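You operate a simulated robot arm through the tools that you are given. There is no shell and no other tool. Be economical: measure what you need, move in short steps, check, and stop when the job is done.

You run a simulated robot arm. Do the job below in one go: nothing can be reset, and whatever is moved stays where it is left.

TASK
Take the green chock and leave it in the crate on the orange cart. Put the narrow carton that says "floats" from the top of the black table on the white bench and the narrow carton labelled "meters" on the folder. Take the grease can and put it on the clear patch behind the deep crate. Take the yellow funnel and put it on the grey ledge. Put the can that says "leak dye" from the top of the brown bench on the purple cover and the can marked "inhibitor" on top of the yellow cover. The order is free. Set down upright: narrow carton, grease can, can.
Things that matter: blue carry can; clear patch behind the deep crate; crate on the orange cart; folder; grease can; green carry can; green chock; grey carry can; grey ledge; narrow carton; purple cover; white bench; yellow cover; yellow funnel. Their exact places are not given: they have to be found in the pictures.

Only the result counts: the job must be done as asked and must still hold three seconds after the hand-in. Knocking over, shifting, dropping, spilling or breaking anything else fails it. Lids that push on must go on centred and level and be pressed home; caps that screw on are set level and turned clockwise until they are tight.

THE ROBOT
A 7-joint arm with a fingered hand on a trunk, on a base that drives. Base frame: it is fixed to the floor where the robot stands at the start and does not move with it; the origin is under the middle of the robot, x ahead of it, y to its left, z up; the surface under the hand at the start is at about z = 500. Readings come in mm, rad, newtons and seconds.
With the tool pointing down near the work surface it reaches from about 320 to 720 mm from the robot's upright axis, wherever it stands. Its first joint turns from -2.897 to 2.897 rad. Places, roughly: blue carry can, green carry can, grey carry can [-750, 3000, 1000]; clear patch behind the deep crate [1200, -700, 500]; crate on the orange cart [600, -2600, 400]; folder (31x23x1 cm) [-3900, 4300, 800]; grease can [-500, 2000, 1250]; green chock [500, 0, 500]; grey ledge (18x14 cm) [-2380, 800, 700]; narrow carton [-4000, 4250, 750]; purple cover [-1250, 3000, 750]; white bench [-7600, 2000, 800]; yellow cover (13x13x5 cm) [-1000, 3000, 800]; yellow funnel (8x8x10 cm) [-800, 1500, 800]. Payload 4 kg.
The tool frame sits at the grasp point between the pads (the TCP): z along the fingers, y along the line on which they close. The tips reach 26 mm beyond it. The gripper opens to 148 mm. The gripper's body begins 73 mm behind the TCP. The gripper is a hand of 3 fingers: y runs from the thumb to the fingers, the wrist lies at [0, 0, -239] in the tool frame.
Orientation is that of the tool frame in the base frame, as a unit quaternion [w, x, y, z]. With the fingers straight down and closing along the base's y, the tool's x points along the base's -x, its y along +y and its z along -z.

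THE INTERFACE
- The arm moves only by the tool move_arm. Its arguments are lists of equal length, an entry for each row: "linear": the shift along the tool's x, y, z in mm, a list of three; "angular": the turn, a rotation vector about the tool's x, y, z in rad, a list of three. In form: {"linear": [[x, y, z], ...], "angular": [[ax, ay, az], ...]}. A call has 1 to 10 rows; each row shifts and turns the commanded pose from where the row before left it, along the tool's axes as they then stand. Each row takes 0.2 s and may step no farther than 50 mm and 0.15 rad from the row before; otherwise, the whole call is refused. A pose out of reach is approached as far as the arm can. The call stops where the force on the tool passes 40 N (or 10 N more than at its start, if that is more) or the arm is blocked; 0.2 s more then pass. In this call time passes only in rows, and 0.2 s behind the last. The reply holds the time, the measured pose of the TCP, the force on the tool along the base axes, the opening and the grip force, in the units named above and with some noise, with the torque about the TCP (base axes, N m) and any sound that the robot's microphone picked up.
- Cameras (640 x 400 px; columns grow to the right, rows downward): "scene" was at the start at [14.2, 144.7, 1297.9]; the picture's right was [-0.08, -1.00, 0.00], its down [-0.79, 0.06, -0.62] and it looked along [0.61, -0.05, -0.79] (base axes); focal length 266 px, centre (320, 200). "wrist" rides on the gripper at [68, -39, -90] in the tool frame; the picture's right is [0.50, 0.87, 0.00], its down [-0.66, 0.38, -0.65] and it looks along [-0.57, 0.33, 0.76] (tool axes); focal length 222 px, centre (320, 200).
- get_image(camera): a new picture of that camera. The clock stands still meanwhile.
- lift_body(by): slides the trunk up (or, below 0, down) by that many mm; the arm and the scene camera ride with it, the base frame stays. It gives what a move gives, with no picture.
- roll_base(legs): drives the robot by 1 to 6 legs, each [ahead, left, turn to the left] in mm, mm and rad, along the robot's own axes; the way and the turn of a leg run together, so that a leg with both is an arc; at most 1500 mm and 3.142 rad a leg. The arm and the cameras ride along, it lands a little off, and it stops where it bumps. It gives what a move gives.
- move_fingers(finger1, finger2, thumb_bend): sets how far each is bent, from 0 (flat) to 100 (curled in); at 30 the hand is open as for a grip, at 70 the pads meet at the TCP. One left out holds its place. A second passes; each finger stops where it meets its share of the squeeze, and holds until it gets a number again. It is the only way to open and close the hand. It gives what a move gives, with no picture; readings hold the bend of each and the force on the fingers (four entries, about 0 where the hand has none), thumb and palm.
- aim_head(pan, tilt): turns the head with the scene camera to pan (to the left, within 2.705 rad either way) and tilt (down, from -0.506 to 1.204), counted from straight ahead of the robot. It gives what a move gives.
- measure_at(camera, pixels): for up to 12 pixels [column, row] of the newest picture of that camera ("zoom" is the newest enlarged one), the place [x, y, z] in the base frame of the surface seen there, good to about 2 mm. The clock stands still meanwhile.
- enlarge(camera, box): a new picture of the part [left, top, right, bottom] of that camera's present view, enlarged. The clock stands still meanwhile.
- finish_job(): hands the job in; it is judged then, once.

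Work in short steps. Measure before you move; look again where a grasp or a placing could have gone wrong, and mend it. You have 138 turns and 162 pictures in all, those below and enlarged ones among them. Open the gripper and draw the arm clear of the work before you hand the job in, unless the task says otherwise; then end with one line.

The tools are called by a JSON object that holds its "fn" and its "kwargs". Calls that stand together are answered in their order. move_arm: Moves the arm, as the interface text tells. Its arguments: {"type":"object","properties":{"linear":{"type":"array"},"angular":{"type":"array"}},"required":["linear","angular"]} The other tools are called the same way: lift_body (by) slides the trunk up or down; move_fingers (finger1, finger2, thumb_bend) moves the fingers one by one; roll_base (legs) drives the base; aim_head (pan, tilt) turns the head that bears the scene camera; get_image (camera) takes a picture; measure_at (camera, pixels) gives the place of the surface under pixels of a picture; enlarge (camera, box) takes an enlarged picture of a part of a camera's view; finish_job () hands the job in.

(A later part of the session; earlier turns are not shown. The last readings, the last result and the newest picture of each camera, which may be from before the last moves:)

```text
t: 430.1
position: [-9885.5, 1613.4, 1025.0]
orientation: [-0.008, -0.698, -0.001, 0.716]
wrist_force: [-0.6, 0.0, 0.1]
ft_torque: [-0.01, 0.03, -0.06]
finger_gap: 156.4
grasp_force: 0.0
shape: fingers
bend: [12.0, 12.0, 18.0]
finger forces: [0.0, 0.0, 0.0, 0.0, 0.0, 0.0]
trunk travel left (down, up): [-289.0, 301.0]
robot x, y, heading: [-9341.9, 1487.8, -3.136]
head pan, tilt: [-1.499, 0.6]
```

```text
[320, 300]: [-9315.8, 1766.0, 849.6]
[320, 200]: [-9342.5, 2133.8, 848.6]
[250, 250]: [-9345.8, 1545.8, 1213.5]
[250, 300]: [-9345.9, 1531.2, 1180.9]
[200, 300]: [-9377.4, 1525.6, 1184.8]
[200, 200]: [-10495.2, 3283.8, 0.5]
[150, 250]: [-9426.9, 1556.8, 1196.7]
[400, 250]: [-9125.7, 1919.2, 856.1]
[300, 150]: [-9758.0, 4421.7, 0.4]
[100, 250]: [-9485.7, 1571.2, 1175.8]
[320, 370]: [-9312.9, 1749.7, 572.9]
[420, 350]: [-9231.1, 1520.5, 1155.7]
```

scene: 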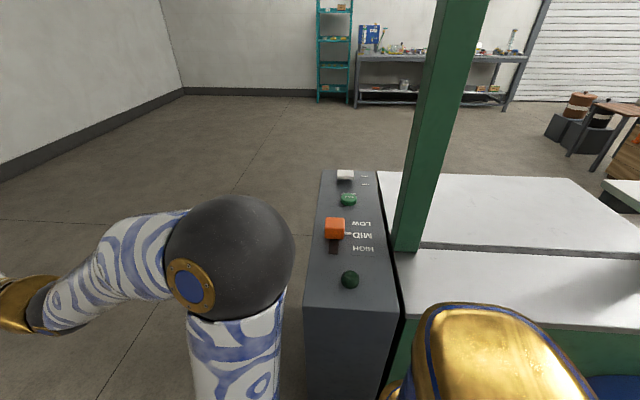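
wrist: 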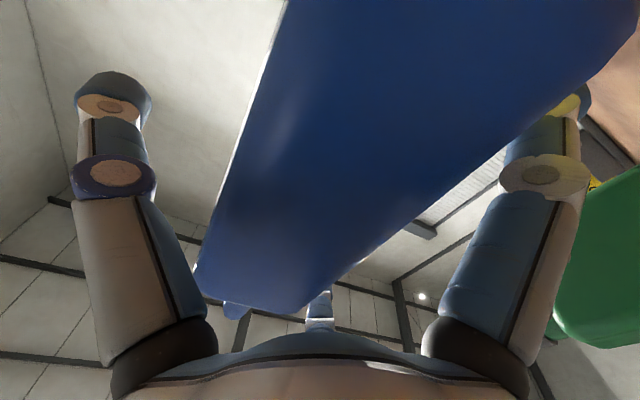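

The machine's west face is at x≈-9355. I step back, pass west of it at x≈-9750, go north to y≈4730 and start east.

{"fn": "roll_base", "kwargs": {"legs": [[0, 60, 0], [410, 0, 0], [0, -1100, 0], [0, -1100, 0], [0, -1100, 0], [-1500, 0, 0]]}}

{"fn": "aim_head", "kwargs": {"pan": -2.7, "tilt": 0.3}}

{"fn": "get_image", "kwargs": {"camera": "scene"}}

{"fn": "measure_at", "kwargs": {"camera": "scene", "pixels": [[320, 200], [320, 250], [380, 200], [420, 230], [460, 250], [280, 180], [240, 200], [400, 180], [440, 180], [360, 170], [500, 230], [200, 230]]}}

```text
t: 456.1
position: [-8787.3, 4893.6, 1023.9]
orientation: [-0.009, -0.697, -0.001, 0.717]
wrist_force: [0.0, 0.4, -0.5]
ft_torque: [0.02, 0.0, -0.01]
finger_gap: 156.6
grasp_force: 0.0
shape: fingers
bend: [12.0, 12.0, 18.0]
finger forces: [0.0, 0.1, 0.0, 0.0, 0.1, 0.0]
trunk travel left (down, up): [-289.0, 301.0]
robot x, y, heading: [-8243.2, 4770.4, -3.129]
head pan, tilt: [-1.499, 0.6]
```

```text
t: 457.4
position: [-8787.5, 4894.1, 1023.8]
orientation: [-0.009, -0.697, -0.001, 0.717]
wrist_force: [-0.8, -0.2, 0.5]
ft_torque: [0.0, 0.01, -0.03]
finger_gap: 156.2
grasp_force: 0.1
shape: fingers
bend: [12.0, 12.0, 18.0]
finger forces: [0.1, 0.0, 0.0, 0.0, 0.1, 0.1]
trunk travel left (down, up): [-289.0, 301.0]
robot x, y, heading: [-8242.9, 4770.3, -3.135]
head pan, tilt: [-2.7, 0.3]
```

```text
35 pictures are left
```

scene: 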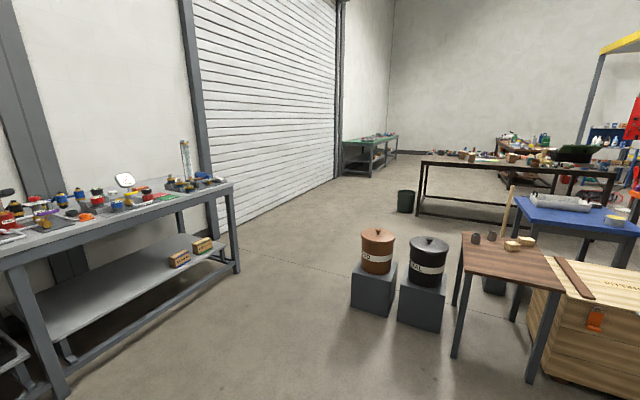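

```text
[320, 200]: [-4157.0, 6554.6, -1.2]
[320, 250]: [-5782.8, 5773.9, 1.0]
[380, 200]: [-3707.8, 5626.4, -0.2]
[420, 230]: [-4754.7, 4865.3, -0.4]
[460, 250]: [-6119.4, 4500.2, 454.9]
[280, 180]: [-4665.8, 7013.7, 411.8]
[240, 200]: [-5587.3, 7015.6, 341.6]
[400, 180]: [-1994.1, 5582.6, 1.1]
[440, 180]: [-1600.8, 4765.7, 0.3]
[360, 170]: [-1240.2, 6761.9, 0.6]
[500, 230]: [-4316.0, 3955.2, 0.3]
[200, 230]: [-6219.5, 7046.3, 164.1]
```

The black table is at (500,180). I measure pots, workbench leg, bin and table for the lane at y≈5650.

{"fn": "measure_at", "kwargs": {"camera": "scene", "pixels": [[352, 303], [375, 317], [237, 272], [405, 212], [398, 195], [418, 213], [427, 165], [520, 165], [560, 222], [600, 168], [470, 160], [65, 395]]}}

{"fn": "enlarge", "kwargs": {"camera": "scene", "box": [380, 110, 640, 260]}}

```text
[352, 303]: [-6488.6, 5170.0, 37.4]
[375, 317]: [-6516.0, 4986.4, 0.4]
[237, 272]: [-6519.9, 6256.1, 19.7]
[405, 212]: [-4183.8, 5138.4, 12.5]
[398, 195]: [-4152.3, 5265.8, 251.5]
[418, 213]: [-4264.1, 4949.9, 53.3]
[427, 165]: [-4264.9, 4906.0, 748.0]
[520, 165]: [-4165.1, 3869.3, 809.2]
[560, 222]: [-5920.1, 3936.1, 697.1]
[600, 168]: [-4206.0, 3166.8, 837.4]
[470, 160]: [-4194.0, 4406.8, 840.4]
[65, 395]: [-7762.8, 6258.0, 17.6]
```

```text
2.46 times, centred on (510, 185) of scene
```

zoom: 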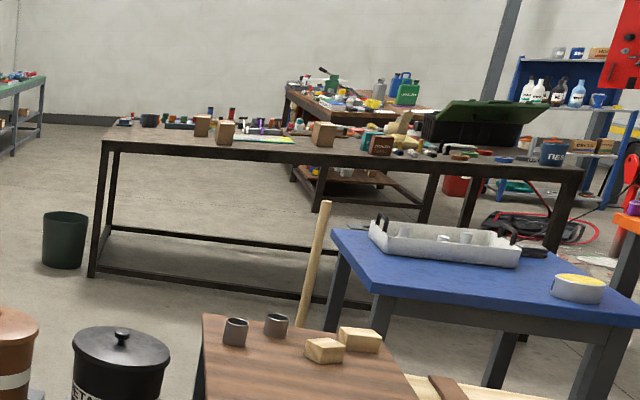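

Black table: west edge x≈-4264, y 3150–4950. I take the lane at y≈5700, turn to face east, and come down to (-4720,4300) on its west side.

{"fn": "roll_base", "kwargs": {"legs": [[0, -930, 0], [-1500, 0, 0], [-1500, 0, 0], [0, 0, 3.135], [520, 0, 0], [0, -1390, 0]]}}

{"fn": "aim_head", "kwargs": {"pan": 0.0, "tilt": 0.6}}

{"fn": "get_image", "kwargs": {"camera": "scene"}}

```text
t: 493.1
position: [-4121.2, 4271.6, 1023.6]
orientation: [0.717, -0.018, 0.697, 0.027]
wrist_force: [-0.3, 0.2, 0.3]
ft_torque: [0.02, 0.0, 0.04]
finger_gap: 156.5
grasp_force: 0.0
shape: fingers
bend: [12.0, 12.0, 18.0]
finger forces: [0.0, 0.0, 0.0, 0.0, 0.0, 0.0]
trunk travel left (down, up): [-289.0, 301.0]
robot x, y, heading: [-4668.4, 4370.3, 0.052]
head pan, tilt: [-2.7, 0.3]
```

```text
t: 495.5
position: [-4122.6, 4271.9, 1022.8]
orientation: [0.716, -0.019, 0.697, 0.027]
wrist_force: [-0.6, 0.7, 0.5]
ft_torque: [0.0, -0.01, -0.01]
finger_gap: 156.4
grasp_force: 0.1
shape: fingers
bend: [12.0, 12.0, 18.0]
finger forces: [0.1, 0.0, 0.1, 0.1, 0.1, 0.0]
trunk travel left (down, up): [-289.0, 301.0]
robot x, y, heading: [-4666.8, 4369.8, 0.051]
head pan, tilt: [0.0, 0.6]
```

```text
33 pictures are left
```

scene: 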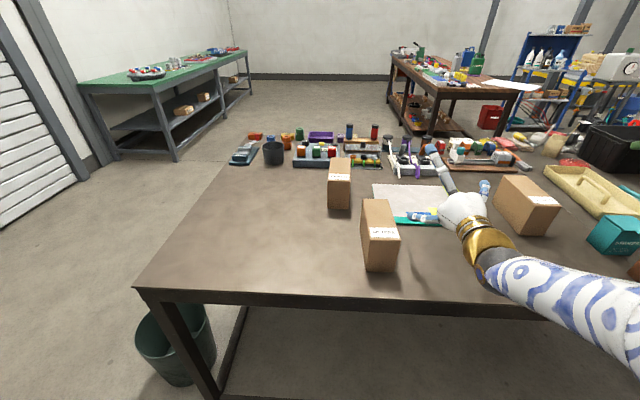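

Cartons at (340,183), (380,233) and (527,205); the folder at (410,205). I enlarge to read labels and measure.

{"fn": "enlarge", "kwargs": {"camera": "scene", "box": [310, 140, 570, 290]}}

{"fn": "measure_at", "kwargs": {"camera": "zoom", "pixels": [[130, 170], [140, 215], [215, 315], [160, 235], [180, 165], [155, 110], [190, 130], [230, 195], [320, 195], [330, 120], [520, 170], [590, 200]]}}

```text
2.46 times, centred on (440, 215) of scene
```

zoom: 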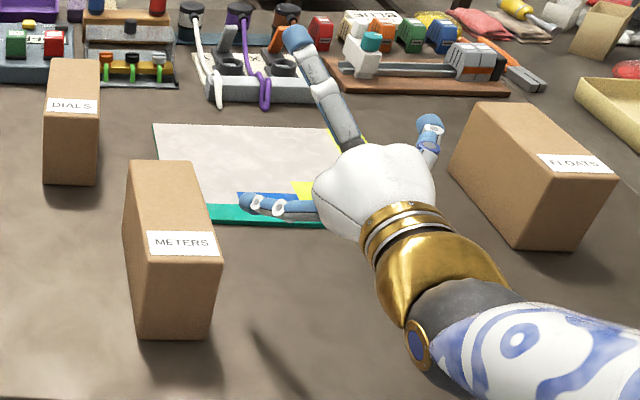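

```text
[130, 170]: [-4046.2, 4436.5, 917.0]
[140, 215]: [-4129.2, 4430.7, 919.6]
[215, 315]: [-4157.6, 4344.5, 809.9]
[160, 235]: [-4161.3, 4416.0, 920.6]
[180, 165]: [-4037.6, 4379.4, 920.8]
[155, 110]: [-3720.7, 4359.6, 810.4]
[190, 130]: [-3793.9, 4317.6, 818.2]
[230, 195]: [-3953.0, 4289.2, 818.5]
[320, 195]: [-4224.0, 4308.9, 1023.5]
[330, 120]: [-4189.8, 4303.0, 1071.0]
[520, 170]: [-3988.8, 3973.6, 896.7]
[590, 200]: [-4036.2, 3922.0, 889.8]
```

METERS is the middle carton, FLOATS the right one. I measure their top corners and the folder's corners.

{"fn": "measure_at", "kwargs": {"camera": "zoom", "pixels": [[131, 165], [187, 163], [219, 250], [153, 248], [140, 333], [205, 335], [155, 126], [325, 130], [215, 218], [320, 222], [345, 135], [355, 145]]}}

{"fn": "measure_at", "kwargs": {"camera": "zoom", "pixels": [[480, 106], [527, 105], [610, 180], [550, 175], [452, 175], [515, 240], [575, 243], [500, 130], [560, 150], [600, 185], [530, 200], [460, 150]]}}

```text
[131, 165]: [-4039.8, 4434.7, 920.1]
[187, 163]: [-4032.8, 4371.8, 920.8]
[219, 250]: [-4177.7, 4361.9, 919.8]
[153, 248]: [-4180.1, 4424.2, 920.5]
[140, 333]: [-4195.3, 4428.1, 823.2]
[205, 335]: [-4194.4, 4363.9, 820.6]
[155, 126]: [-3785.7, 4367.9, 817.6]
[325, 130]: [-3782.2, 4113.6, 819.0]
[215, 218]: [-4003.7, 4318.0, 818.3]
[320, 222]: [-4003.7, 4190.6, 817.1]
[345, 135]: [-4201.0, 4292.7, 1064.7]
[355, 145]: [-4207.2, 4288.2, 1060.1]
```

```text
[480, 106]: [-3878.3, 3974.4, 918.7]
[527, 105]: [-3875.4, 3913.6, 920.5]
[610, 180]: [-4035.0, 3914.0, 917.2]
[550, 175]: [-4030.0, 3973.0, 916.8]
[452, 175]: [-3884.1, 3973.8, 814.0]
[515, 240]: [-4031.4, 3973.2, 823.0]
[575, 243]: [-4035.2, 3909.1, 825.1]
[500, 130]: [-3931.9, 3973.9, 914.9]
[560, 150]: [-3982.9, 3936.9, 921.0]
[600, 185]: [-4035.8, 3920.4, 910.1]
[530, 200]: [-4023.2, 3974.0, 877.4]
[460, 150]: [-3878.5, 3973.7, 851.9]
```

METERS: centre ≈(-4112,4397), 160×68×110 mm (top z 920), yaw ≈0.07. FLOATS: centre ≈(-3955,3942), 160×64. I pitch the hand down, then roll 100 mm closer.

{"fn": "move_arm", "kwargs": {"linear": [[0, 0, -45], [0, 0, 0], [0, 0, 0], [0, 0, 0], [0, 0, 0], [0, 0, 0], [0, 0, 0], [0, 0, 0], [0, 0, 0], [0, 0, 0]], "angular": [[0, 0, 0], [0, 0.1454, 0], [0, 0.1454, 0], [0, 0.1454, 0], [0, 0.1454, 0], [0, 0.1454, 0], [0, 0.1454, 0], [0, 0.1454, 0], [0, 0.1454, 0], [0, 0.1454, 0]]}}

{"fn": "move_arm", "kwargs": {"linear": [[0, 0, 0], [0, 0, 0]], "angular": [[0, 0.1454, 0], [0, 0.1454, 0]]}}

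{"fn": "roll_base", "kwargs": {"legs": [[100, 0, 0]]}}

{"fn": "get_image", "kwargs": {"camera": "scene"}}

```text
t: 497.7
position: [-4166.1, 4269.7, 1022.2]
orientation: [0.143, -0.031, 0.989, 0.011]
wrist_force: [0.8, 0.3, 0.0]
ft_torque: [0.0, -0.04, 0.01]
finger_gap: 156.3
grasp_force: 0.1
shape: fingers
bend: [12.0, 12.0, 18.0]
finger forces: [0.0, 0.0, 0.1, 0.0, 0.0, 0.1]
trunk travel left (down, up): [-289.0, 301.0]
robot x, y, heading: [-4667.3, 4369.3, 0.06]
head pan, tilt: [0.0, 0.6]
```

```text
t: 498.3
position: [-4165.7, 4268.3, 1020.9]
orientation: [-0.001, -0.03, 1.0, 0.005]
wrist_force: [-0.3, 1.0, -0.6]
ft_torque: [-0.01, -0.03, 0.01]
finger_gap: 156.5
grasp_force: 0.0
shape: fingers
bend: [12.0, 12.0, 18.0]
finger forces: [0.1, 0.1, 0.0, 0.0, 0.1, 0.0]
trunk travel left (down, up): [-289.0, 301.0]
robot x, y, heading: [-4670.5, 4366.9, 0.059]
head pan, tilt: [0.0, 0.6]
```

```text
t: 499.4
position: [-4066.0, 4273.7, 1021.5]
orientation: [0.0, -0.032, 0.999, 0.005]
wrist_force: [0.3, 0.6, 0.0]
ft_torque: [0.0, 0.0, 0.03]
finger_gap: 156.6
grasp_force: 0.0
shape: fingers
bend: [12.0, 12.0, 18.0]
finger forces: [0.0, 0.1, 0.0, 0.0, 0.0, 0.1]
trunk travel left (down, up): [-289.0, 301.0]
robot x, y, heading: [-4571.9, 4374.8, 0.058]
head pan, tilt: [0.0, 0.6]
```

```text
31 pictures are left
```

scene: 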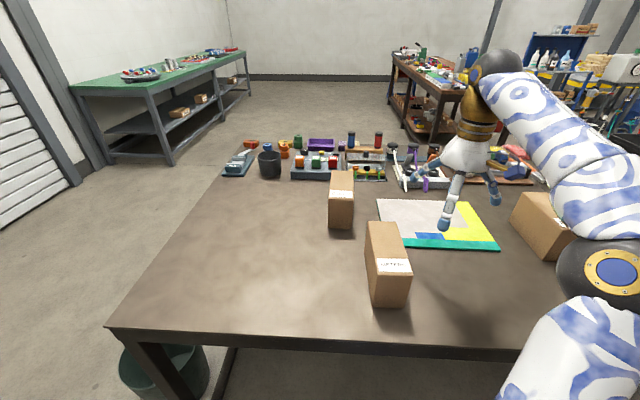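

The folder is fully visible: corners (376,199), (482,202), (499,250), (405,247). I measure it and move the hand over METERS, offset 15 mm toward the finger side.

{"fn": "measure_at", "kwargs": {"camera": "scene", "pixels": [[378, 201], [479, 204], [496, 249], [407, 246], [368, 224], [397, 222], [409, 270], [375, 268], [378, 303], [450, 240]]}}

{"fn": "move_arm", "kwargs": {"linear": [[12.7, 47, 0], [12.7, 47, 0], [12.7, 47, 0]], "angular": [[0, 0, 0], [0, 0, 0], [0, 0, 0]]}}

{"fn": "get_image", "kwargs": {"camera": "wrist"}}

```text
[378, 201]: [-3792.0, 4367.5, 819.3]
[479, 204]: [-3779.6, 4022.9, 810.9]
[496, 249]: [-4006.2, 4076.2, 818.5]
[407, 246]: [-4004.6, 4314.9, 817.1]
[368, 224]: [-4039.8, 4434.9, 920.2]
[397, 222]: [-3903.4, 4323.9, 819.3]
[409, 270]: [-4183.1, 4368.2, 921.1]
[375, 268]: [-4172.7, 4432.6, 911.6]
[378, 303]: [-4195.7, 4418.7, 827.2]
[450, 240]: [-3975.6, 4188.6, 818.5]
```

```text
t: 500.2
position: [-4111.5, 4414.3, 1022.0]
orientation: [0.0, -0.031, 1.0, 0.005]
wrist_force: [0.2, -0.5, -0.4]
ft_torque: [0.03, 0.01, -0.02]
finger_gap: 156.6
grasp_force: 0.1
shape: fingers
bend: [12.0, 12.0, 18.0]
finger forces: [0.0, 0.0, 0.1, 0.0, 0.0, 0.1]
trunk travel left (down, up): [-289.0, 301.0]
robot x, y, heading: [-4570.9, 4375.1, 0.05]
head pan, tilt: [0.0, 0.6]
```

```text
30 pictures are left
```

wrist: 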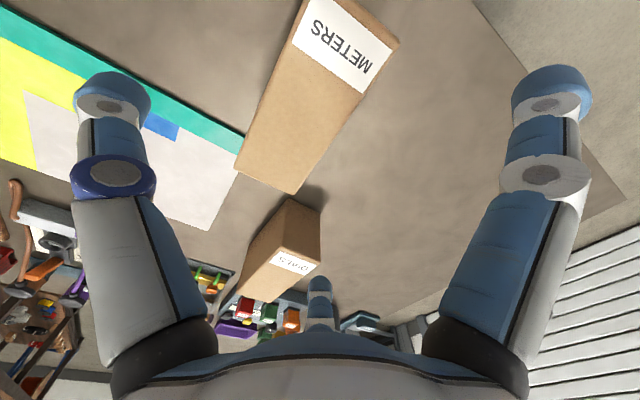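

METERS lies under the hand as intended. I go down to z≈885 and bring the thumb in.

{"fn": "move_arm", "kwargs": {"linear": [[0, 0, 45], [0, 0, 45], [0, 0, 30], [0, 0, 17]], "angular": [[0, 0, 0], [0, 0, 0], [0, 0, 0], [0, 0, 0]]}}

{"fn": "move_fingers", "kwargs": {"finger1": 25, "finger2": 25, "thumb_bend": 42}}

{"fn": "get_image", "kwargs": {"camera": "wrist"}}

```text
t: 501.2
position: [-4114.0, 4413.8, 883.8]
orientation: [-0.001, -0.031, 0.999, 0.005]
wrist_force: [0.0, 1.5, 0.3]
ft_torque: [0.0, -0.06, -0.01]
finger_gap: 156.4
grasp_force: 0.0
shape: fingers
bend: [12.0, 12.0, 18.0]
finger forces: [0.0, 0.1, 0.0, 0.1, 0.1, 0.0]
trunk travel left (down, up): [-289.0, 301.0]
robot x, y, heading: [-4569.1, 4377.2, 0.052]
head pan, tilt: [0.0, 0.6]
```

```text
t: 502.2
position: [-4115.2, 4414.3, 885.7]
orientation: [0.0, -0.031, 1.0, 0.005]
wrist_force: [0.9, -2.0, 2.0]
ft_torque: [0.0, 0.0, -0.05]
finger_gap: 115.1
grasp_force: 1.7
shape: fingers
bend: [25.0, 25.0, 42.0]
finger forces: [0.3, 0.1, 0.0, 0.0, 2.8, 0.1]
trunk travel left (down, up): [-289.0, 301.0]
robot x, y, heading: [-4571.1, 4375.6, 0.055]
head pan, tilt: [0.0, 0.6]
```

```text
29 pictures are left
```

wrist: 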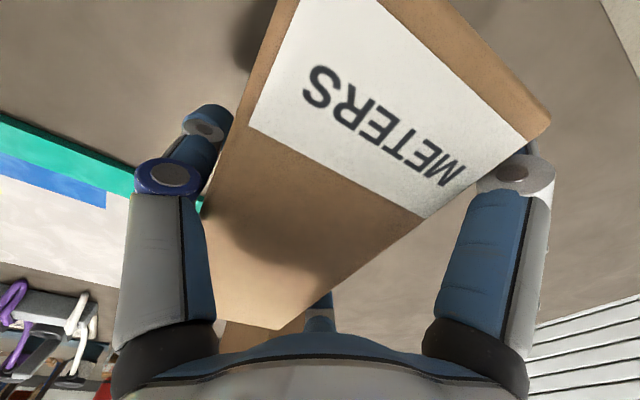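

Contact on both sides is just starting (thumb 2.8 N). I close fully and lift.

{"fn": "move_fingers", "kwargs": {"finger1": 70, "finger2": 70, "thumb_bend": 70}}

{"fn": "move_arm", "kwargs": {"linear": [[0, 0, -15], [0, 0, -40], [0, 0, -35]], "angular": [[0, 0, 0], [0, 0, 0], [0, 0, 0]]}}

{"fn": "enlarge", "kwargs": {"camera": "scene", "box": [310, 130, 550, 310]}}

```text
t: 503.2
position: [-4114.2, 4413.5, 886.3]
orientation: [0.0, -0.032, 0.999, 0.006]
wrist_force: [3.8, 0.1, 20.5]
ft_torque: [-0.41, 0.13, 0.04]
finger_gap: 80.7
grasp_force: 38.3
shape: fingers
bend: [38.0, 43.0, 50.0]
finger forces: [21.8, 19.3, 0.0, 0.0, 36.1, 0.1]
trunk travel left (down, up): [-289.0, 301.0]
robot x, y, heading: [-4569.2, 4376.1, 0.054]
head pan, tilt: [0.0, 0.6]
```

```text
t: 504.0
position: [-4112.8, 4412.1, 976.0]
orientation: [-0.001, -0.031, 0.999, 0.006]
wrist_force: [0.4, 0.4, -3.3]
ft_torque: [0.05, -0.01, -0.01]
finger_gap: 79.6
grasp_force: 34.2
shape: fingers
bend: [39.0, 43.0, 50.0]
finger forces: [17.8, 18.2, 0.0, 0.0, 33.1, 0.1]
trunk travel left (down, up): [-289.0, 301.0]
robot x, y, heading: [-4572.0, 4377.5, 0.056]
head pan, tilt: [0.0, 0.6]
```

```text
2.22 times, centred on (430, 220) of scene
```

zoom: 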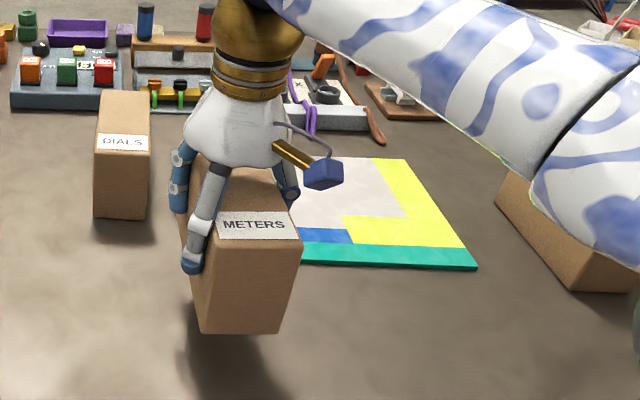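

Held (about 0.35 kg). I raise the trunk for reach, shift the base 160 mm south, move over the folder and come down.

{"fn": "lift_body", "kwargs": {"by": 120}}

{"fn": "roll_base", "kwargs": {"legs": [[0, -160, 0]]}}

{"fn": "move_arm", "kwargs": {"linear": [[-41, -9, 0], [-41, -9, 0], [-41, -9, 0], [-41, -9, 0], [-41, -9, 0], [0, 0, 45], [0, 0, 45], [0, 0, 45], [0, 0, 35]], "angular": [[0, 0, 0], [0, 0, 0], [0, 0, 0], [0, 0, 0], [0, 0, 0], [0, 0, 0], [0, 0, 0], [0, 0, 0], [0, 0, 0]]}}

{"fn": "aim_head", "kwargs": {"pan": -0.05, "tilt": 0.7}}

{"fn": "get_image", "kwargs": {"camera": "scene"}}

```text
t: 505.5
position: [-4112.6, 4412.3, 1095.3]
orientation: [0.0, -0.031, 1.0, 0.006]
wrist_force: [-0.1, -0.2, -4.4]
ft_torque: [0.03, 0.02, 0.02]
finger_gap: 79.4
grasp_force: 34.6
shape: fingers
bend: [39.0, 43.0, 50.0]
finger forces: [17.8, 18.1, 0.1, 0.0, 33.0, 0.0]
trunk travel left (down, up): [-409.0, 181.0]
robot x, y, heading: [-4566.8, 4372.3, 0.057]
head pan, tilt: [0.0, 0.6]
```

```text
t: 507.0
position: [-4104.0, 4249.6, 1095.5]
orientation: [0.0, -0.031, 0.999, 0.005]
wrist_force: [-0.4, -0.6, -3.5]
ft_torque: [0.03, 0.01, 0.0]
finger_gap: 79.7
grasp_force: 34.2
shape: fingers
bend: [39.0, 43.0, 50.0]
finger forces: [17.7, 18.0, 0.1, 0.1, 33.0, 0.0]
trunk travel left (down, up): [-409.0, 181.0]
robot x, y, heading: [-4560.8, 4213.4, 0.058]
head pan, tilt: [0.0, 0.6]
```

```text
t: 509.0
position: [-3933.5, 4217.5, 904.6]
orientation: [0.0, -0.03, 1.0, 0.006]
wrist_force: [0.2, -0.4, -4.1]
ft_torque: [0.03, 0.02, -0.01]
finger_gap: 79.0
grasp_force: 33.1
shape: fingers
bend: [40.0, 44.0, 50.0]
finger forces: [17.2, 17.5, 0.0, 0.0, 32.3, 0.0]
out of reach, approached as far as the arm can: row 4, 5
trunk travel left (down, up): [-409.0, 181.0]
robot x, y, heading: [-4556.5, 4214.2, 0.057]
head pan, tilt: [0.0, 0.6]
```

```text
t: 509.6
position: [-3933.4, 4215.4, 904.7]
orientation: [0.0, -0.031, 1.0, 0.005]
wrist_force: [0.0, 0.4, -3.2]
ft_torque: [0.03, 0.0, 0.03]
finger_gap: 78.9
grasp_force: 33.3
shape: fingers
bend: [40.0, 44.0, 50.0]
finger forces: [17.2, 17.3, 0.0, 0.1, 32.2, 0.0]
trunk travel left (down, up): [-409.0, 181.0]
robot x, y, heading: [-4558.1, 4212.7, 0.056]
head pan, tilt: [-0.051, 0.7]
```

```text
27 pictures are left
```

scene: 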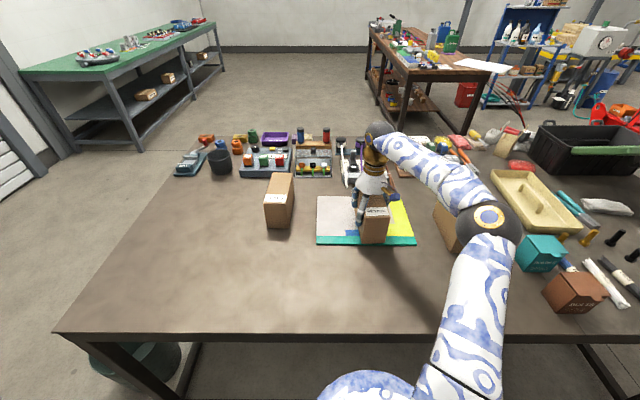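

The carton is over the folder but its near end is at the edge. I measure the folder's corners and move ~35 mm further ahead.

{"fn": "measure_at", "kwargs": {"camera": "scene", "pixels": [[320, 241], [412, 243], [318, 199], [402, 204], [365, 241], [386, 242], [375, 210], [362, 236]]}}

{"fn": "move_arm", "kwargs": {"linear": [[-18, 0, 0], [-18, 0, 0]], "angular": [[0, 0, 0], [0, 0, 0]]}}

{"fn": "enlarge", "kwargs": {"camera": "scene", "box": [290, 160, 450, 260]}}

```text
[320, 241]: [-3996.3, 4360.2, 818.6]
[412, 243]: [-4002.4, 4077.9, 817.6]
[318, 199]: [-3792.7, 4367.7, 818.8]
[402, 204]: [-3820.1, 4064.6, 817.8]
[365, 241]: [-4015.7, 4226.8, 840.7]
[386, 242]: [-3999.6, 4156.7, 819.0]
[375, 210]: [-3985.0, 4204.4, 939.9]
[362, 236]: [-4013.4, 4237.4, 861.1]
```

```text
t: 510.2
position: [-3899.4, 4220.9, 904.0]
orientation: [-0.001, -0.03, 1.0, 0.005]
wrist_force: [0.0, -0.2, -4.2]
ft_torque: [0.08, 0.04, 0.0]
finger_gap: 78.9
grasp_force: 33.1
shape: fingers
bend: [40.0, 44.0, 50.0]
finger forces: [17.1, 17.5, 0.0, 0.0, 32.2, 0.0]
trunk travel left (down, up): [-409.0, 181.0]
robot x, y, heading: [-4560.0, 4211.7, 0.056]
head pan, tilt: [-0.051, 0.7]
```

```text
4.00 times, centred on (370, 210) of scene
```

zoom: 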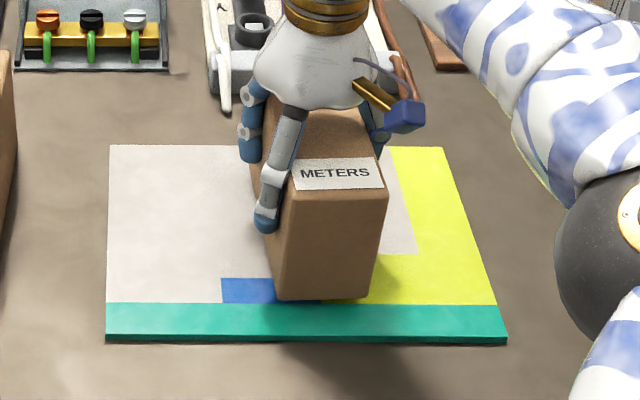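

Centred over the folder now. I lower to contact.

{"fn": "move_arm", "kwargs": {"linear": [[0, 0, 5], [0, 0, 4]], "angular": [[0, 0, 0], [0, 0, 0]]}}

{"fn": "move_arm", "kwargs": {"linear": [[0, 0, 2]], "angular": [[0, 0, 0]]}}

{"fn": "move_arm", "kwargs": {"linear": [[0, 0, 2]], "angular": [[0, 0, 0]]}}

```text
t: 510.8
position: [-3898.9, 4219.9, 894.1]
orientation: [0.0, -0.031, 0.999, 0.006]
wrist_force: [0.7, -0.1, -3.5]
ft_torque: [0.03, 0.01, 0.03]
finger_gap: 79.0
grasp_force: 33.8
shape: fingers
bend: [40.0, 44.0, 50.0]
finger forces: [17.2, 17.4, 0.0, 0.0, 32.2, 0.0]
trunk travel left (down, up): [-409.0, 181.0]
robot x, y, heading: [-4560.7, 4206.7, 0.055]
head pan, tilt: [-0.051, 0.7]
```

```text
t: 511.2
position: [-3899.2, 4219.9, 893.0]
orientation: [0.0, -0.031, 1.0, 0.006]
wrist_force: [-0.2, -0.2, 2.2]
ft_torque: [-0.3, 0.04, 0.03]
finger_gap: 78.9
grasp_force: 34.8
shape: fingers
bend: [40.0, 44.0, 50.0]
finger forces: [17.4, 17.8, 0.1, 0.1, 33.7, 0.0]
trunk travel left (down, up): [-409.0, 181.0]
robot x, y, heading: [-4559.6, 4211.7, 0.05]
head pan, tilt: [-0.051, 0.7]
```

```text
t: 511.6
position: [-3899.5, 4221.1, 894.1]
orientation: [0.0, -0.03, 1.0, 0.006]
wrist_force: [3.7, -1.2, 15.7]
ft_torque: [-0.54, 0.24, 0.05]
finger_gap: 78.9
grasp_force: 36.7
shape: fingers
bend: [40.0, 44.0, 50.0]
finger forces: [18.8, 18.7, 0.0, 0.1, 35.3, 0.2]
trunk travel left (down, up): [-409.0, 181.0]
robot x, y, heading: [-4555.8, 4210.9, 0.055]
head pan, tilt: [-0.051, 0.7]
```

Firm contact. I ease back 1 mm, open, rise and check.

{"fn": "move_arm", "kwargs": {"linear": [[0, 0, -1]], "angular": [[0, 0, 0]]}}

{"fn": "move_fingers", "kwargs": {"finger1": 36, "finger2": 40, "thumb_bend": 46}}

{"fn": "move_fingers", "kwargs": {"finger1": 12, "finger2": 12, "thumb_bend": 18}}

{"fn": "move_arm", "kwargs": {"linear": [[0, 0, -20], [0, 0, -30], [0, 0, -40], [0, 0, -40], [30, 0, -25]], "angular": [[0, 0, 0], [0, 0, 0], [0, 0, 0], [0, 0, 0], [0, 0, 0]]}}

{"fn": "get_image", "kwargs": {"camera": "scene"}}

```text
t: 512.0
position: [-3900.3, 4220.2, 893.6]
orientation: [0.001, -0.031, 1.0, 0.005]
wrist_force: [4.6, -1.2, 15.3]
ft_torque: [-0.5, 0.15, 0.08]
finger_gap: 79.0
grasp_force: 36.3
shape: fingers
bend: [40.0, 44.0, 50.0]
finger forces: [18.8, 18.7, 0.0, 0.1, 35.5, 0.0]
trunk travel left (down, up): [-409.0, 181.0]
robot x, y, heading: [-4562.7, 4212.6, 0.054]
head pan, tilt: [-0.051, 0.7]
```

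```text
t: 513.0
position: [-3900.3, 4221.3, 892.6]
orientation: [0.0, -0.031, 1.0, 0.005]
wrist_force: [0.3, 2.8, 7.5]
ft_torque: [-0.22, 0.01, 0.11]
finger_gap: 96.7
grasp_force: 8.7
shape: fingers
bend: [36.0, 40.0, 45.0]
finger forces: [4.8, 5.3, 0.0, 0.1, 7.2, 0.1]
trunk travel left (down, up): [-409.0, 181.0]
robot x, y, heading: [-4561.8, 4212.5, 0.051]
head pan, tilt: [-0.051, 0.7]
```

```text
t: 514.0
position: [-3899.6, 4221.0, 892.2]
orientation: [0.0, -0.03, 1.0, 0.004]
wrist_force: [0.6, -0.9, -1.3]
ft_torque: [-0.01, 0.01, -0.04]
finger_gap: 156.0
grasp_force: 0.0
shape: fingers
bend: [12.0, 12.0, 18.0]
finger forces: [0.1, 0.1, 0.1, 0.0, 0.0, 0.1]
trunk travel left (down, up): [-409.0, 181.0]
robot x, y, heading: [-4560.6, 4213.6, 0.055]
head pan, tilt: [-0.051, 0.7]
```

```text
t: 515.2
position: [-3934.0, 4218.3, 1043.3]
orientation: [-0.001, -0.031, 1.0, 0.005]
wrist_force: [0.2, -0.2, -0.7]
ft_torque: [-0.03, 0.0, 0.0]
finger_gap: 156.4
grasp_force: 0.1
shape: fingers
bend: [12.0, 12.0, 18.0]
finger forces: [0.0, 0.0, 0.0, 0.0, 0.0, 0.1]
out of reach, approached as far as the arm can: row 4
trunk travel left (down, up): [-409.0, 181.0]
robot x, y, heading: [-4563.5, 4214.8, 0.056]
head pan, tilt: [-0.051, 0.7]
```

```text
25 pictures are left
```

scene: 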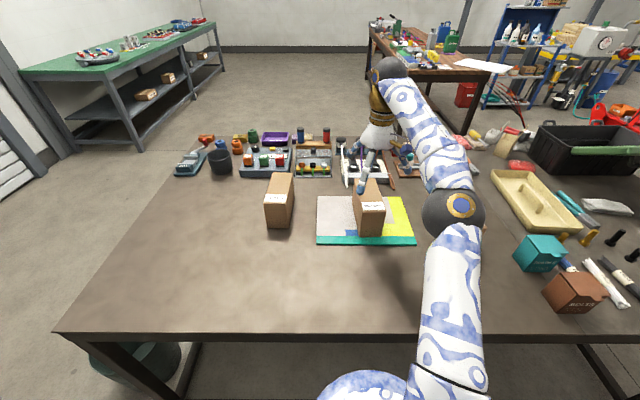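

METERS stands on the folder. Next FLOATS: I shift the base 262 mm south and align over it.

{"fn": "roll_base", "kwargs": {"legs": [[0, -262, 0]]}}

{"fn": "move_arm", "kwargs": {"linear": [[36, 0, 0]], "angular": [[0, 0, 0.062]]}}

{"fn": "get_image", "kwargs": {"camera": "wrist"}}

```text
t: 517.1
position: [-3918.5, 3955.7, 1044.3]
orientation: [0.0, -0.031, 1.0, 0.005]
wrist_force: [0.2, 0.6, 0.6]
ft_torque: [0.02, 0.02, -0.01]
finger_gap: 156.4
grasp_force: 0.1
shape: fingers
bend: [12.0, 12.0, 18.0]
finger forces: [0.0, 0.0, 0.0, 0.0, 0.1, 0.0]
trunk travel left (down, up): [-409.0, 181.0]
robot x, y, heading: [-4544.3, 3949.6, 0.057]
head pan, tilt: [-0.051, 0.7]
```

```text
t: 517.5
position: [-3956.3, 3953.6, 1043.7]
orientation: [-0.001, -0.001, 1.0, 0.005]
wrist_force: [0.3, 0.8, -0.2]
ft_torque: [-0.03, 0.02, 0.0]
finger_gap: 156.5
grasp_force: 0.0
shape: fingers
bend: [12.0, 12.0, 18.0]
finger forces: [0.0, 0.1, 0.0, 0.0, 0.1, 0.0]
trunk travel left (down, up): [-409.0, 181.0]
robot x, y, heading: [-4546.7, 3950.9, 0.059]
head pan, tilt: [-0.051, 0.7]
```

```text
24 pictures are left
```

wrist: 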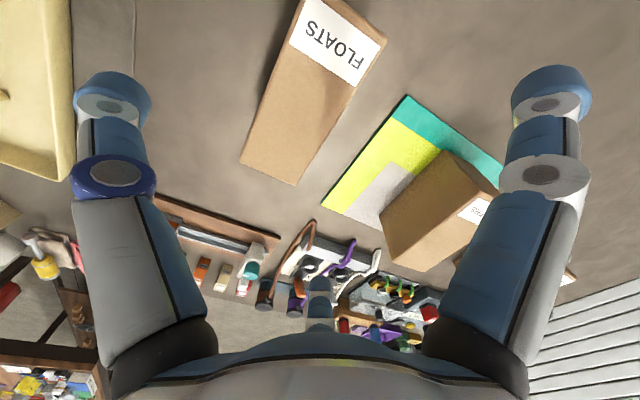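

FLOATS is aligned under the hand. I descend to z≈885 and grip as before.

{"fn": "move_arm", "kwargs": {"linear": [[0, 3, 45], [0, 0, 45], [0, 0, 45], [0, 0, 23]], "angular": [[0, 0, 0], [0, 0, 0], [0, 0, 0], [0, 0, 0]]}}

{"fn": "move_fingers", "kwargs": {"finger1": 25, "finger2": 25, "thumb_bend": 42}}

{"fn": "move_fingers", "kwargs": {"finger1": 70, "finger2": 70, "thumb_bend": 70}}

{"fn": "move_arm", "kwargs": {"linear": [[0, 0, -15], [0, 0, -40], [0, 0, -45], [0, 0, -45]], "angular": [[0, 0, 0], [0, 0, 0], [0, 0, 0], [0, 0, 0]]}}

{"fn": "get_image", "kwargs": {"camera": "scene"}}

```text
t: 518.5
position: [-3957.8, 3956.5, 886.6]
orientation: [-0.001, 0.0, 1.0, 0.006]
wrist_force: [1.1, 0.5, 0.8]
ft_torque: [0.01, -0.03, 0.01]
finger_gap: 156.3
grasp_force: 0.1
shape: fingers
bend: [12.0, 12.0, 18.0]
finger forces: [0.0, 0.0, 0.1, 0.0, 0.1, 0.0]
trunk travel left (down, up): [-409.0, 181.0]
robot x, y, heading: [-4547.7, 3950.4, 0.059]
head pan, tilt: [-0.051, 0.7]
```

```text
t: 519.5
position: [-3957.5, 3955.8, 886.9]
orientation: [-0.001, 0.0, 1.0, 0.005]
wrist_force: [-0.6, -1.3, 1.1]
ft_torque: [-0.02, -0.01, -0.03]
finger_gap: 115.0
grasp_force: 0.9
shape: fingers
bend: [25.0, 25.0, 42.0]
finger forces: [0.0, 0.2, 0.0, 0.0, 2.2, 0.1]
trunk travel left (down, up): [-409.0, 181.0]
robot x, y, heading: [-4545.2, 3950.5, 0.054]
head pan, tilt: [-0.051, 0.7]
```

```text
t: 520.5
position: [-3957.7, 3954.8, 887.3]
orientation: [0.0, -0.001, 1.0, 0.005]
wrist_force: [3.1, 1.3, 16.3]
ft_torque: [-0.32, 0.05, 0.04]
finger_gap: 78.3
grasp_force: 35.3
shape: fingers
bend: [42.0, 43.0, 50.0]
finger forces: [19.3, 19.0, 0.1, 0.0, 32.3, 0.1]
trunk travel left (down, up): [-409.0, 181.0]
robot x, y, heading: [-4547.1, 3953.3, 0.052]
head pan, tilt: [-0.051, 0.7]
```

```text
t: 521.5
position: [-3957.3, 3957.7, 1030.7]
orientation: [-0.002, -0.001, 1.0, 0.006]
wrist_force: [-0.4, -0.2, -3.6]
ft_torque: [0.06, 0.03, -0.01]
finger_gap: 78.0
grasp_force: 32.1
shape: fingers
bend: [42.0, 44.0, 50.0]
finger forces: [16.9, 16.5, 0.0, 0.1, 31.2, 0.1]
trunk travel left (down, up): [-409.0, 181.0]
robot x, y, heading: [-4544.2, 3951.3, 0.051]
head pan, tilt: [-0.051, 0.7]
```

```text
23 pictures are left
```

scene: 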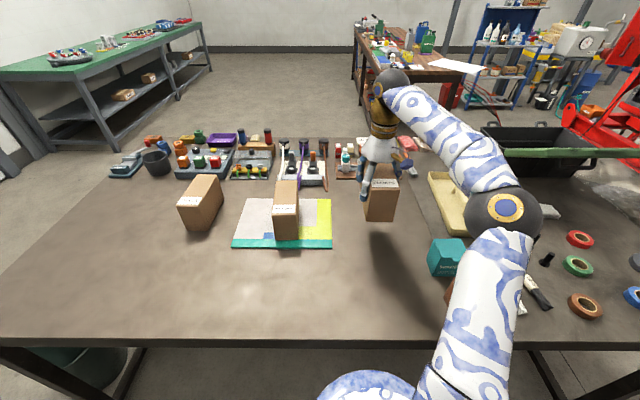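

FLOATS is held. I raise the trunk and drive back: north, then west along y≈5700.

{"fn": "lift_body", "kwargs": {"by": 100}}

{"fn": "roll_base", "kwargs": {"legs": [[-154, 17, 0], [36, 869, 0], [36, 869, 0], [-1058, 56, 0], [-1058, 56, 0], [-1058, 56, 0]]}}

{"fn": "aim_head", "kwargs": {"pan": -1.8, "tilt": 0.35}}

{"fn": "get_image", "kwargs": {"camera": "scene"}}

{"fn": "measure_at", "kwargs": {"camera": "scene", "pixels": [[320, 200], [320, 150], [320, 250], [250, 200], [400, 200], [380, 170], [280, 150], [420, 150], [200, 200], [350, 180], [300, 170], [240, 230]]}}

```text
t: 522.8
position: [-3955.7, 3956.1, 1130.3]
orientation: [-0.001, -0.001, 1.0, 0.004]
wrist_force: [-0.1, 0.0, -4.0]
ft_torque: [0.06, 0.02, -0.02]
finger_gap: 77.9
grasp_force: 32.0
shape: fingers
bend: [42.0, 44.0, 50.0]
finger forces: [17.0, 16.5, 0.1, 0.1, 31.1, 0.0]
trunk travel left (down, up): [-509.0, 81.0]
robot x, y, heading: [-4544.4, 3949.7, 0.052]
head pan, tilt: [-0.051, 0.7]
```

```text
t: 547.9
position: [-7345.4, 5640.0, 1129.7]
orientation: [0.0, -0.008, 1.0, 0.005]
wrist_force: [-0.1, -0.2, -3.6]
ft_torque: [0.02, 0.03, -0.02]
finger_gap: 78.0
grasp_force: 31.6
shape: fingers
bend: [42.0, 44.0, 50.0]
finger forces: [16.7, 16.4, 0.0, 0.0, 30.9, 0.0]
trunk travel left (down, up): [-509.0, 81.0]
robot x, y, heading: [-7938.6, 5621.0, 0.072]
head pan, tilt: [-0.051, 0.7]
```

```text
t: 549.6
position: [-7346.4, 5640.0, 1130.1]
orientation: [-0.001, -0.008, 1.0, 0.005]
wrist_force: [0.7, 0.9, -4.4]
ft_torque: [0.02, 0.04, 0.01]
finger_gap: 78.0
grasp_force: 32.3
shape: fingers
bend: [42.0, 44.0, 50.0]
finger forces: [16.9, 16.4, 0.0, 0.1, 31.0, 0.0]
trunk travel left (down, up): [-509.0, 81.0]
robot x, y, heading: [-7934.8, 5629.8, 0.07]
head pan, tilt: [-1.799, 0.351]
```

```text
22 pictures are left
```

scene: 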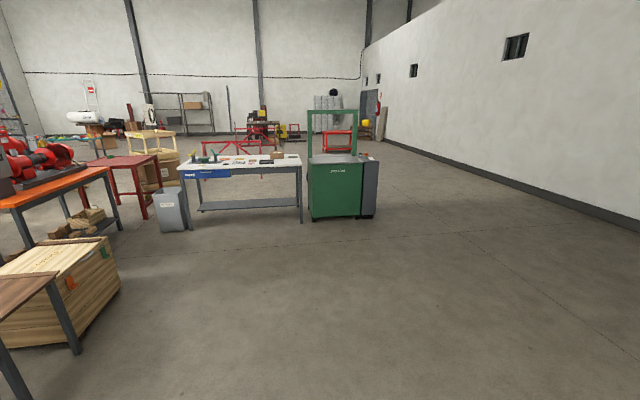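

```text
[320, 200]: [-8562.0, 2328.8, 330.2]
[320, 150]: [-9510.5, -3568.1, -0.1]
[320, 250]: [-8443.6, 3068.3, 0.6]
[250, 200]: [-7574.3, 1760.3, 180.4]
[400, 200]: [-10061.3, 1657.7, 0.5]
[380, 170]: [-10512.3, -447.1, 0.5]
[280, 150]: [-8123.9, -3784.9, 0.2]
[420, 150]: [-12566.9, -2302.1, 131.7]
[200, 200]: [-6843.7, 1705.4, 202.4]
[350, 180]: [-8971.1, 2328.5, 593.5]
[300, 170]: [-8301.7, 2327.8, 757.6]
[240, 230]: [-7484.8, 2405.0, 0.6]
```

The bench's north side is open. I turn south and drive to about (-7650,2800), then look.

{"fn": "roll_base", "kwargs": {"legs": [[0, 0, -1.642], [1412, 143, 0], [1412, 143, 0]]}}

{"fn": "aim_head", "kwargs": {"pan": 0.1, "tilt": 0.6}}

{"fn": "get_image", "kwargs": {"camera": "scene"}}

{"fn": "measure_at", "kwargs": {"camera": "scene", "pixels": [[320, 200], [320, 180], [280, 190], [250, 200], [380, 190], [400, 200], [350, 210], [220, 190], [300, 225], [320, 230], [360, 180], [270, 215]]}}

```text
t: 567.5
position: [-7603.2, 2181.4, 1130.0]
orientation: [0.003, 0.719, 0.694, 0.005]
wrist_force: [-0.1, 0.4, -3.5]
ft_torque: [0.05, -0.07, -0.01]
finger_gap: 77.8
grasp_force: 31.6
shape: fingers
bend: [42.0, 44.0, 50.0]
finger forces: [16.5, 16.1, 0.0, 0.0, 30.7, 0.0]
trunk travel left (down, up): [-509.0, 81.0]
robot x, y, heading: [-7589.5, 2772.8, -1.551]
head pan, tilt: [-1.799, 0.351]
```

```text
t: 569.4
position: [-7602.2, 2182.1, 1129.3]
orientation: [0.003, 0.719, 0.695, 0.005]
wrist_force: [-0.2, -0.6, -3.8]
ft_torque: [0.0, -0.05, -0.02]
finger_gap: 77.6
grasp_force: 32.2
shape: fingers
bend: [42.0, 44.0, 50.0]
finger forces: [16.4, 16.0, 0.1, 0.1, 30.6, 0.1]
trunk travel left (down, up): [-509.0, 81.0]
robot x, y, heading: [-7586.3, 2769.6, -1.552]
head pan, tilt: [0.099, 0.6]
```

```text
21 pictures are left
```

scene: 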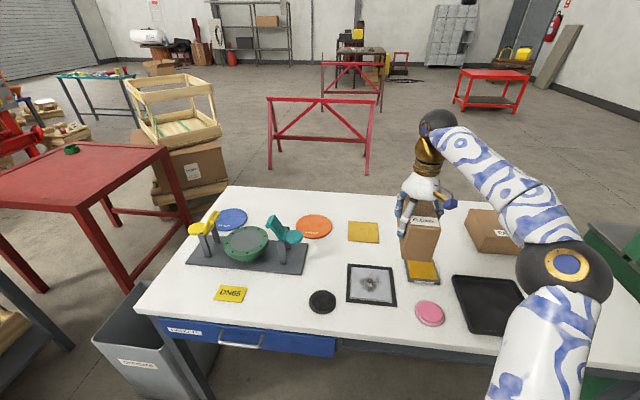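

```text
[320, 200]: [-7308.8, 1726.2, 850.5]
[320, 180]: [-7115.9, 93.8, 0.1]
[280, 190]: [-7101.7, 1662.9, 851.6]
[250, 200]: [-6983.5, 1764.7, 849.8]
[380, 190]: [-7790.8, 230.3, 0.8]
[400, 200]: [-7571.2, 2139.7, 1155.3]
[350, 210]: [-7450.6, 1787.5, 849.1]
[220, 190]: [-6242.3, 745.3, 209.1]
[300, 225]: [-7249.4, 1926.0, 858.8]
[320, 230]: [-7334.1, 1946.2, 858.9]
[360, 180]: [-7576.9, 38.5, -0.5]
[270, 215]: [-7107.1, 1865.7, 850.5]
```

The bench top holds several items. I enlarge and measure the free spaces near (275,300) and (420,220).

{"fn": "enlarge", "kwargs": {"camera": "scene", "box": [150, 170, 550, 370]}}

{"fn": "measure_at", "kwargs": {"camera": "scene", "pixels": [[245, 292], [310, 300], [275, 275], [275, 325], [302, 272], [335, 245], [349, 265], [380, 235], [465, 225], [420, 200], [407, 265], [440, 265]]}}

```text
1.60 times, centred on (350, 270) of scene
```

zoom: 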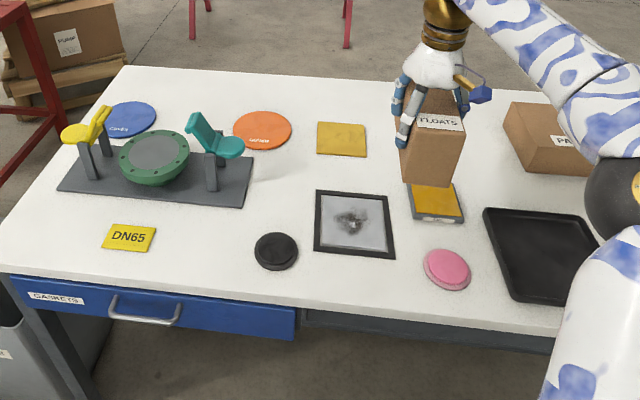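

```text
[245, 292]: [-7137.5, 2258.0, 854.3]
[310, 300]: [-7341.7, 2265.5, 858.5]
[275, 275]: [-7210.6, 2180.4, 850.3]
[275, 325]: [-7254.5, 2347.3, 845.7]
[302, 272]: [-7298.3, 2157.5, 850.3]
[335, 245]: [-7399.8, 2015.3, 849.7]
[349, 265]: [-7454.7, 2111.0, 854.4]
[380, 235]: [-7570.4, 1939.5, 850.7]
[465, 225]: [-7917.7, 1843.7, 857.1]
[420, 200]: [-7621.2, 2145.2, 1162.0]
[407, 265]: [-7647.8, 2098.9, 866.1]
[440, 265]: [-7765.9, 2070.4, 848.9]
```

The free space between the yellow square and the cardboard box at the back, around (-7745,1905), is big enough. I roll closer (to y≈2580) and look down there.

{"fn": "roll_base", "kwargs": {"legs": [[187, -160, 0]]}}

{"fn": "aim_head", "kwargs": {"pan": 0.0, "tilt": 0.75}}

{"fn": "get_image", "kwargs": {"camera": "scene"}}

{"fn": "get_image", "kwargs": {"camera": "wrist"}}

```text
t: 571.2
position: [-7759.3, 1987.1, 1129.2]
orientation: [0.003, 0.719, 0.695, 0.004]
wrist_force: [-1.1, 0.5, -4.4]
ft_torque: [0.03, -0.05, -0.01]
finger_gap: 78.0
grasp_force: 31.7
shape: fingers
bend: [42.0, 44.0, 50.0]
finger forces: [16.5, 15.9, 0.0, 0.1, 30.7, 0.0]
trunk travel left (down, up): [-509.0, 81.0]
robot x, y, heading: [-7746.7, 2578.9, -1.55]
head pan, tilt: [0.099, 0.6]
```

```text
t: 571.9
position: [-7759.4, 1987.6, 1130.6]
orientation: [0.003, 0.719, 0.695, 0.004]
wrist_force: [-1.0, 0.3, -4.1]
ft_torque: [0.01, -0.04, 0.0]
finger_gap: 77.5
grasp_force: 31.5
shape: fingers
bend: [42.0, 44.0, 50.0]
finger forces: [16.5, 16.0, 0.0, 0.1, 30.6, 0.0]
trunk travel left (down, up): [-509.0, 81.0]
robot x, y, heading: [-7744.1, 2577.1, -1.545]
head pan, tilt: [0.0, 0.75]
```

```text
19 pictures are left
```

scene: 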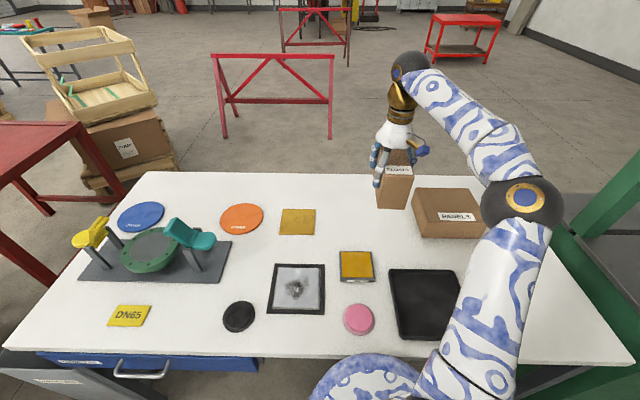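

```text
18 pictures are left
```

wrist: 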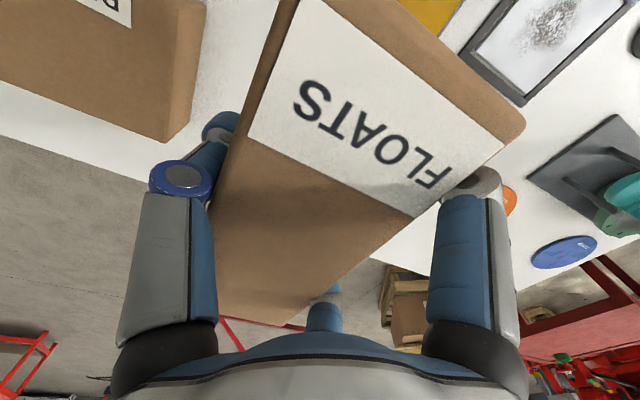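

I measure the borders of this free area around scene pixel (362,215).

{"fn": "measure_at", "kwargs": {"camera": "scene", "pixels": [[316, 212], [341, 252], [372, 251], [415, 235], [412, 195], [362, 215], [345, 180], [362, 235], [390, 225]]}}

```text
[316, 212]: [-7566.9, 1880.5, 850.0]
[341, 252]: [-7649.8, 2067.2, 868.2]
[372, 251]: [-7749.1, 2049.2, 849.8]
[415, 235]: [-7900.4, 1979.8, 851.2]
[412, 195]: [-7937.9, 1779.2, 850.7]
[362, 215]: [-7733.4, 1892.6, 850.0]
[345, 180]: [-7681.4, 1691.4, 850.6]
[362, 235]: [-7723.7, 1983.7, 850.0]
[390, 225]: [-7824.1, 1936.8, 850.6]
```

Free area x -7567..-7900, y 1690..2045. I descend part-way, move ahead to y≈1905, then lower nearly to the bench.

{"fn": "move_arm", "kwargs": {"linear": [[0, 0, 45], [0, 0, 45], [-40, 16, 0], [-41, 16, 0], [0, 0, 45], [0, 0, 45], [0, 0, 12]], "angular": [[0, 0, 0], [0, 0, 0], [0, 0, 0], [0, 0, 0], [0, 0, 0], [0, 0, 0], [0, 0, 0]]}}

{"fn": "enlarge", "kwargs": {"camera": "scene", "box": [260, 140, 500, 290]}}

```text
t: 573.5
position: [-7727.3, 1905.0, 936.8]
orientation: [0.003, 0.718, 0.696, 0.005]
wrist_force: [-0.5, -0.1, -3.8]
ft_torque: [0.07, -0.05, 0.02]
finger_gap: 77.4
grasp_force: 31.7
shape: fingers
bend: [43.0, 44.0, 50.0]
finger forces: [16.3, 15.8, 0.1, 0.0, 30.4, 0.0]
trunk travel left (down, up): [-509.0, 81.0]
robot x, y, heading: [-7748.1, 2574.8, -1.549]
head pan, tilt: [0.0, 0.75]
```

```text
2.67 times, centred on (380, 215) of scene
```

zoom: 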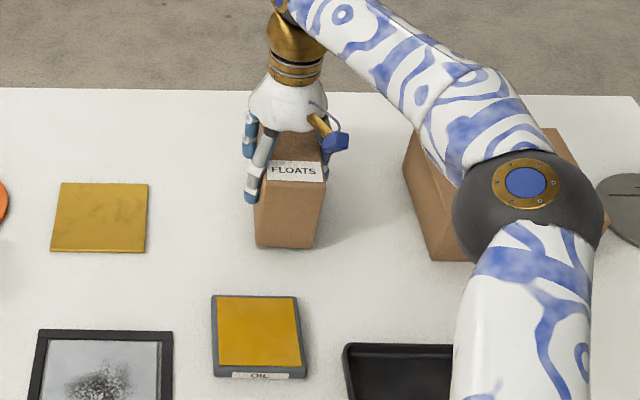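

The carton is clear of everything. I lower to contact.

{"fn": "move_arm", "kwargs": {"linear": [[0, 0, 5], [0, 0, 3]], "angular": [[0, 0, 0], [0, 0, 0]]}}

{"fn": "move_arm", "kwargs": {"linear": [[0, 0, 2]], "angular": [[0, 0, 0]]}}

{"fn": "move_arm", "kwargs": {"linear": [[0, 0, 1.5]], "angular": [[0, 0, 0]]}}

```text
t: 574.1
position: [-7727.9, 1905.3, 929.0]
orientation: [0.004, 0.719, 0.695, 0.004]
wrist_force: [0.2, -0.6, -3.3]
ft_torque: [0.06, -0.03, 0.01]
finger_gap: 77.6
grasp_force: 31.2
shape: fingers
bend: [43.0, 44.0, 50.0]
finger forces: [16.3, 15.9, 0.0, 0.0, 30.5, 0.0]
trunk travel left (down, up): [-509.0, 81.0]
robot x, y, heading: [-7745.6, 2575.3, -1.555]
head pan, tilt: [0.0, 0.75]
```

```text
t: 574.5
position: [-7728.6, 1906.1, 928.1]
orientation: [0.004, 0.719, 0.695, 0.003]
wrist_force: [1.4, -0.2, 2.7]
ft_torque: [-0.05, 0.18, 0.01]
finger_gap: 77.4
grasp_force: 32.5
shape: fingers
bend: [43.0, 44.0, 50.0]
finger forces: [17.1, 16.6, 0.0, 0.0, 31.1, 0.0]
trunk travel left (down, up): [-509.0, 81.0]
robot x, y, heading: [-7744.7, 2579.5, -1.548]
head pan, tilt: [0.0, 0.75]
```

```text
t: 574.9
position: [-7727.7, 1905.7, 927.1]
orientation: [0.004, 0.718, 0.696, 0.003]
wrist_force: [0.6, -3.1, 14.0]
ft_torque: [0.05, 0.51, 0.04]
finger_gap: 77.6
grasp_force: 34.0
shape: fingers
bend: [43.0, 44.0, 50.0]
finger forces: [18.1, 17.6, 0.1, 0.0, 31.8, 0.1]
trunk travel left (down, up): [-509.0, 81.0]
robot x, y, heading: [-7746.3, 2577.8, -1.552]
head pan, tilt: [0.0, 0.75]
```

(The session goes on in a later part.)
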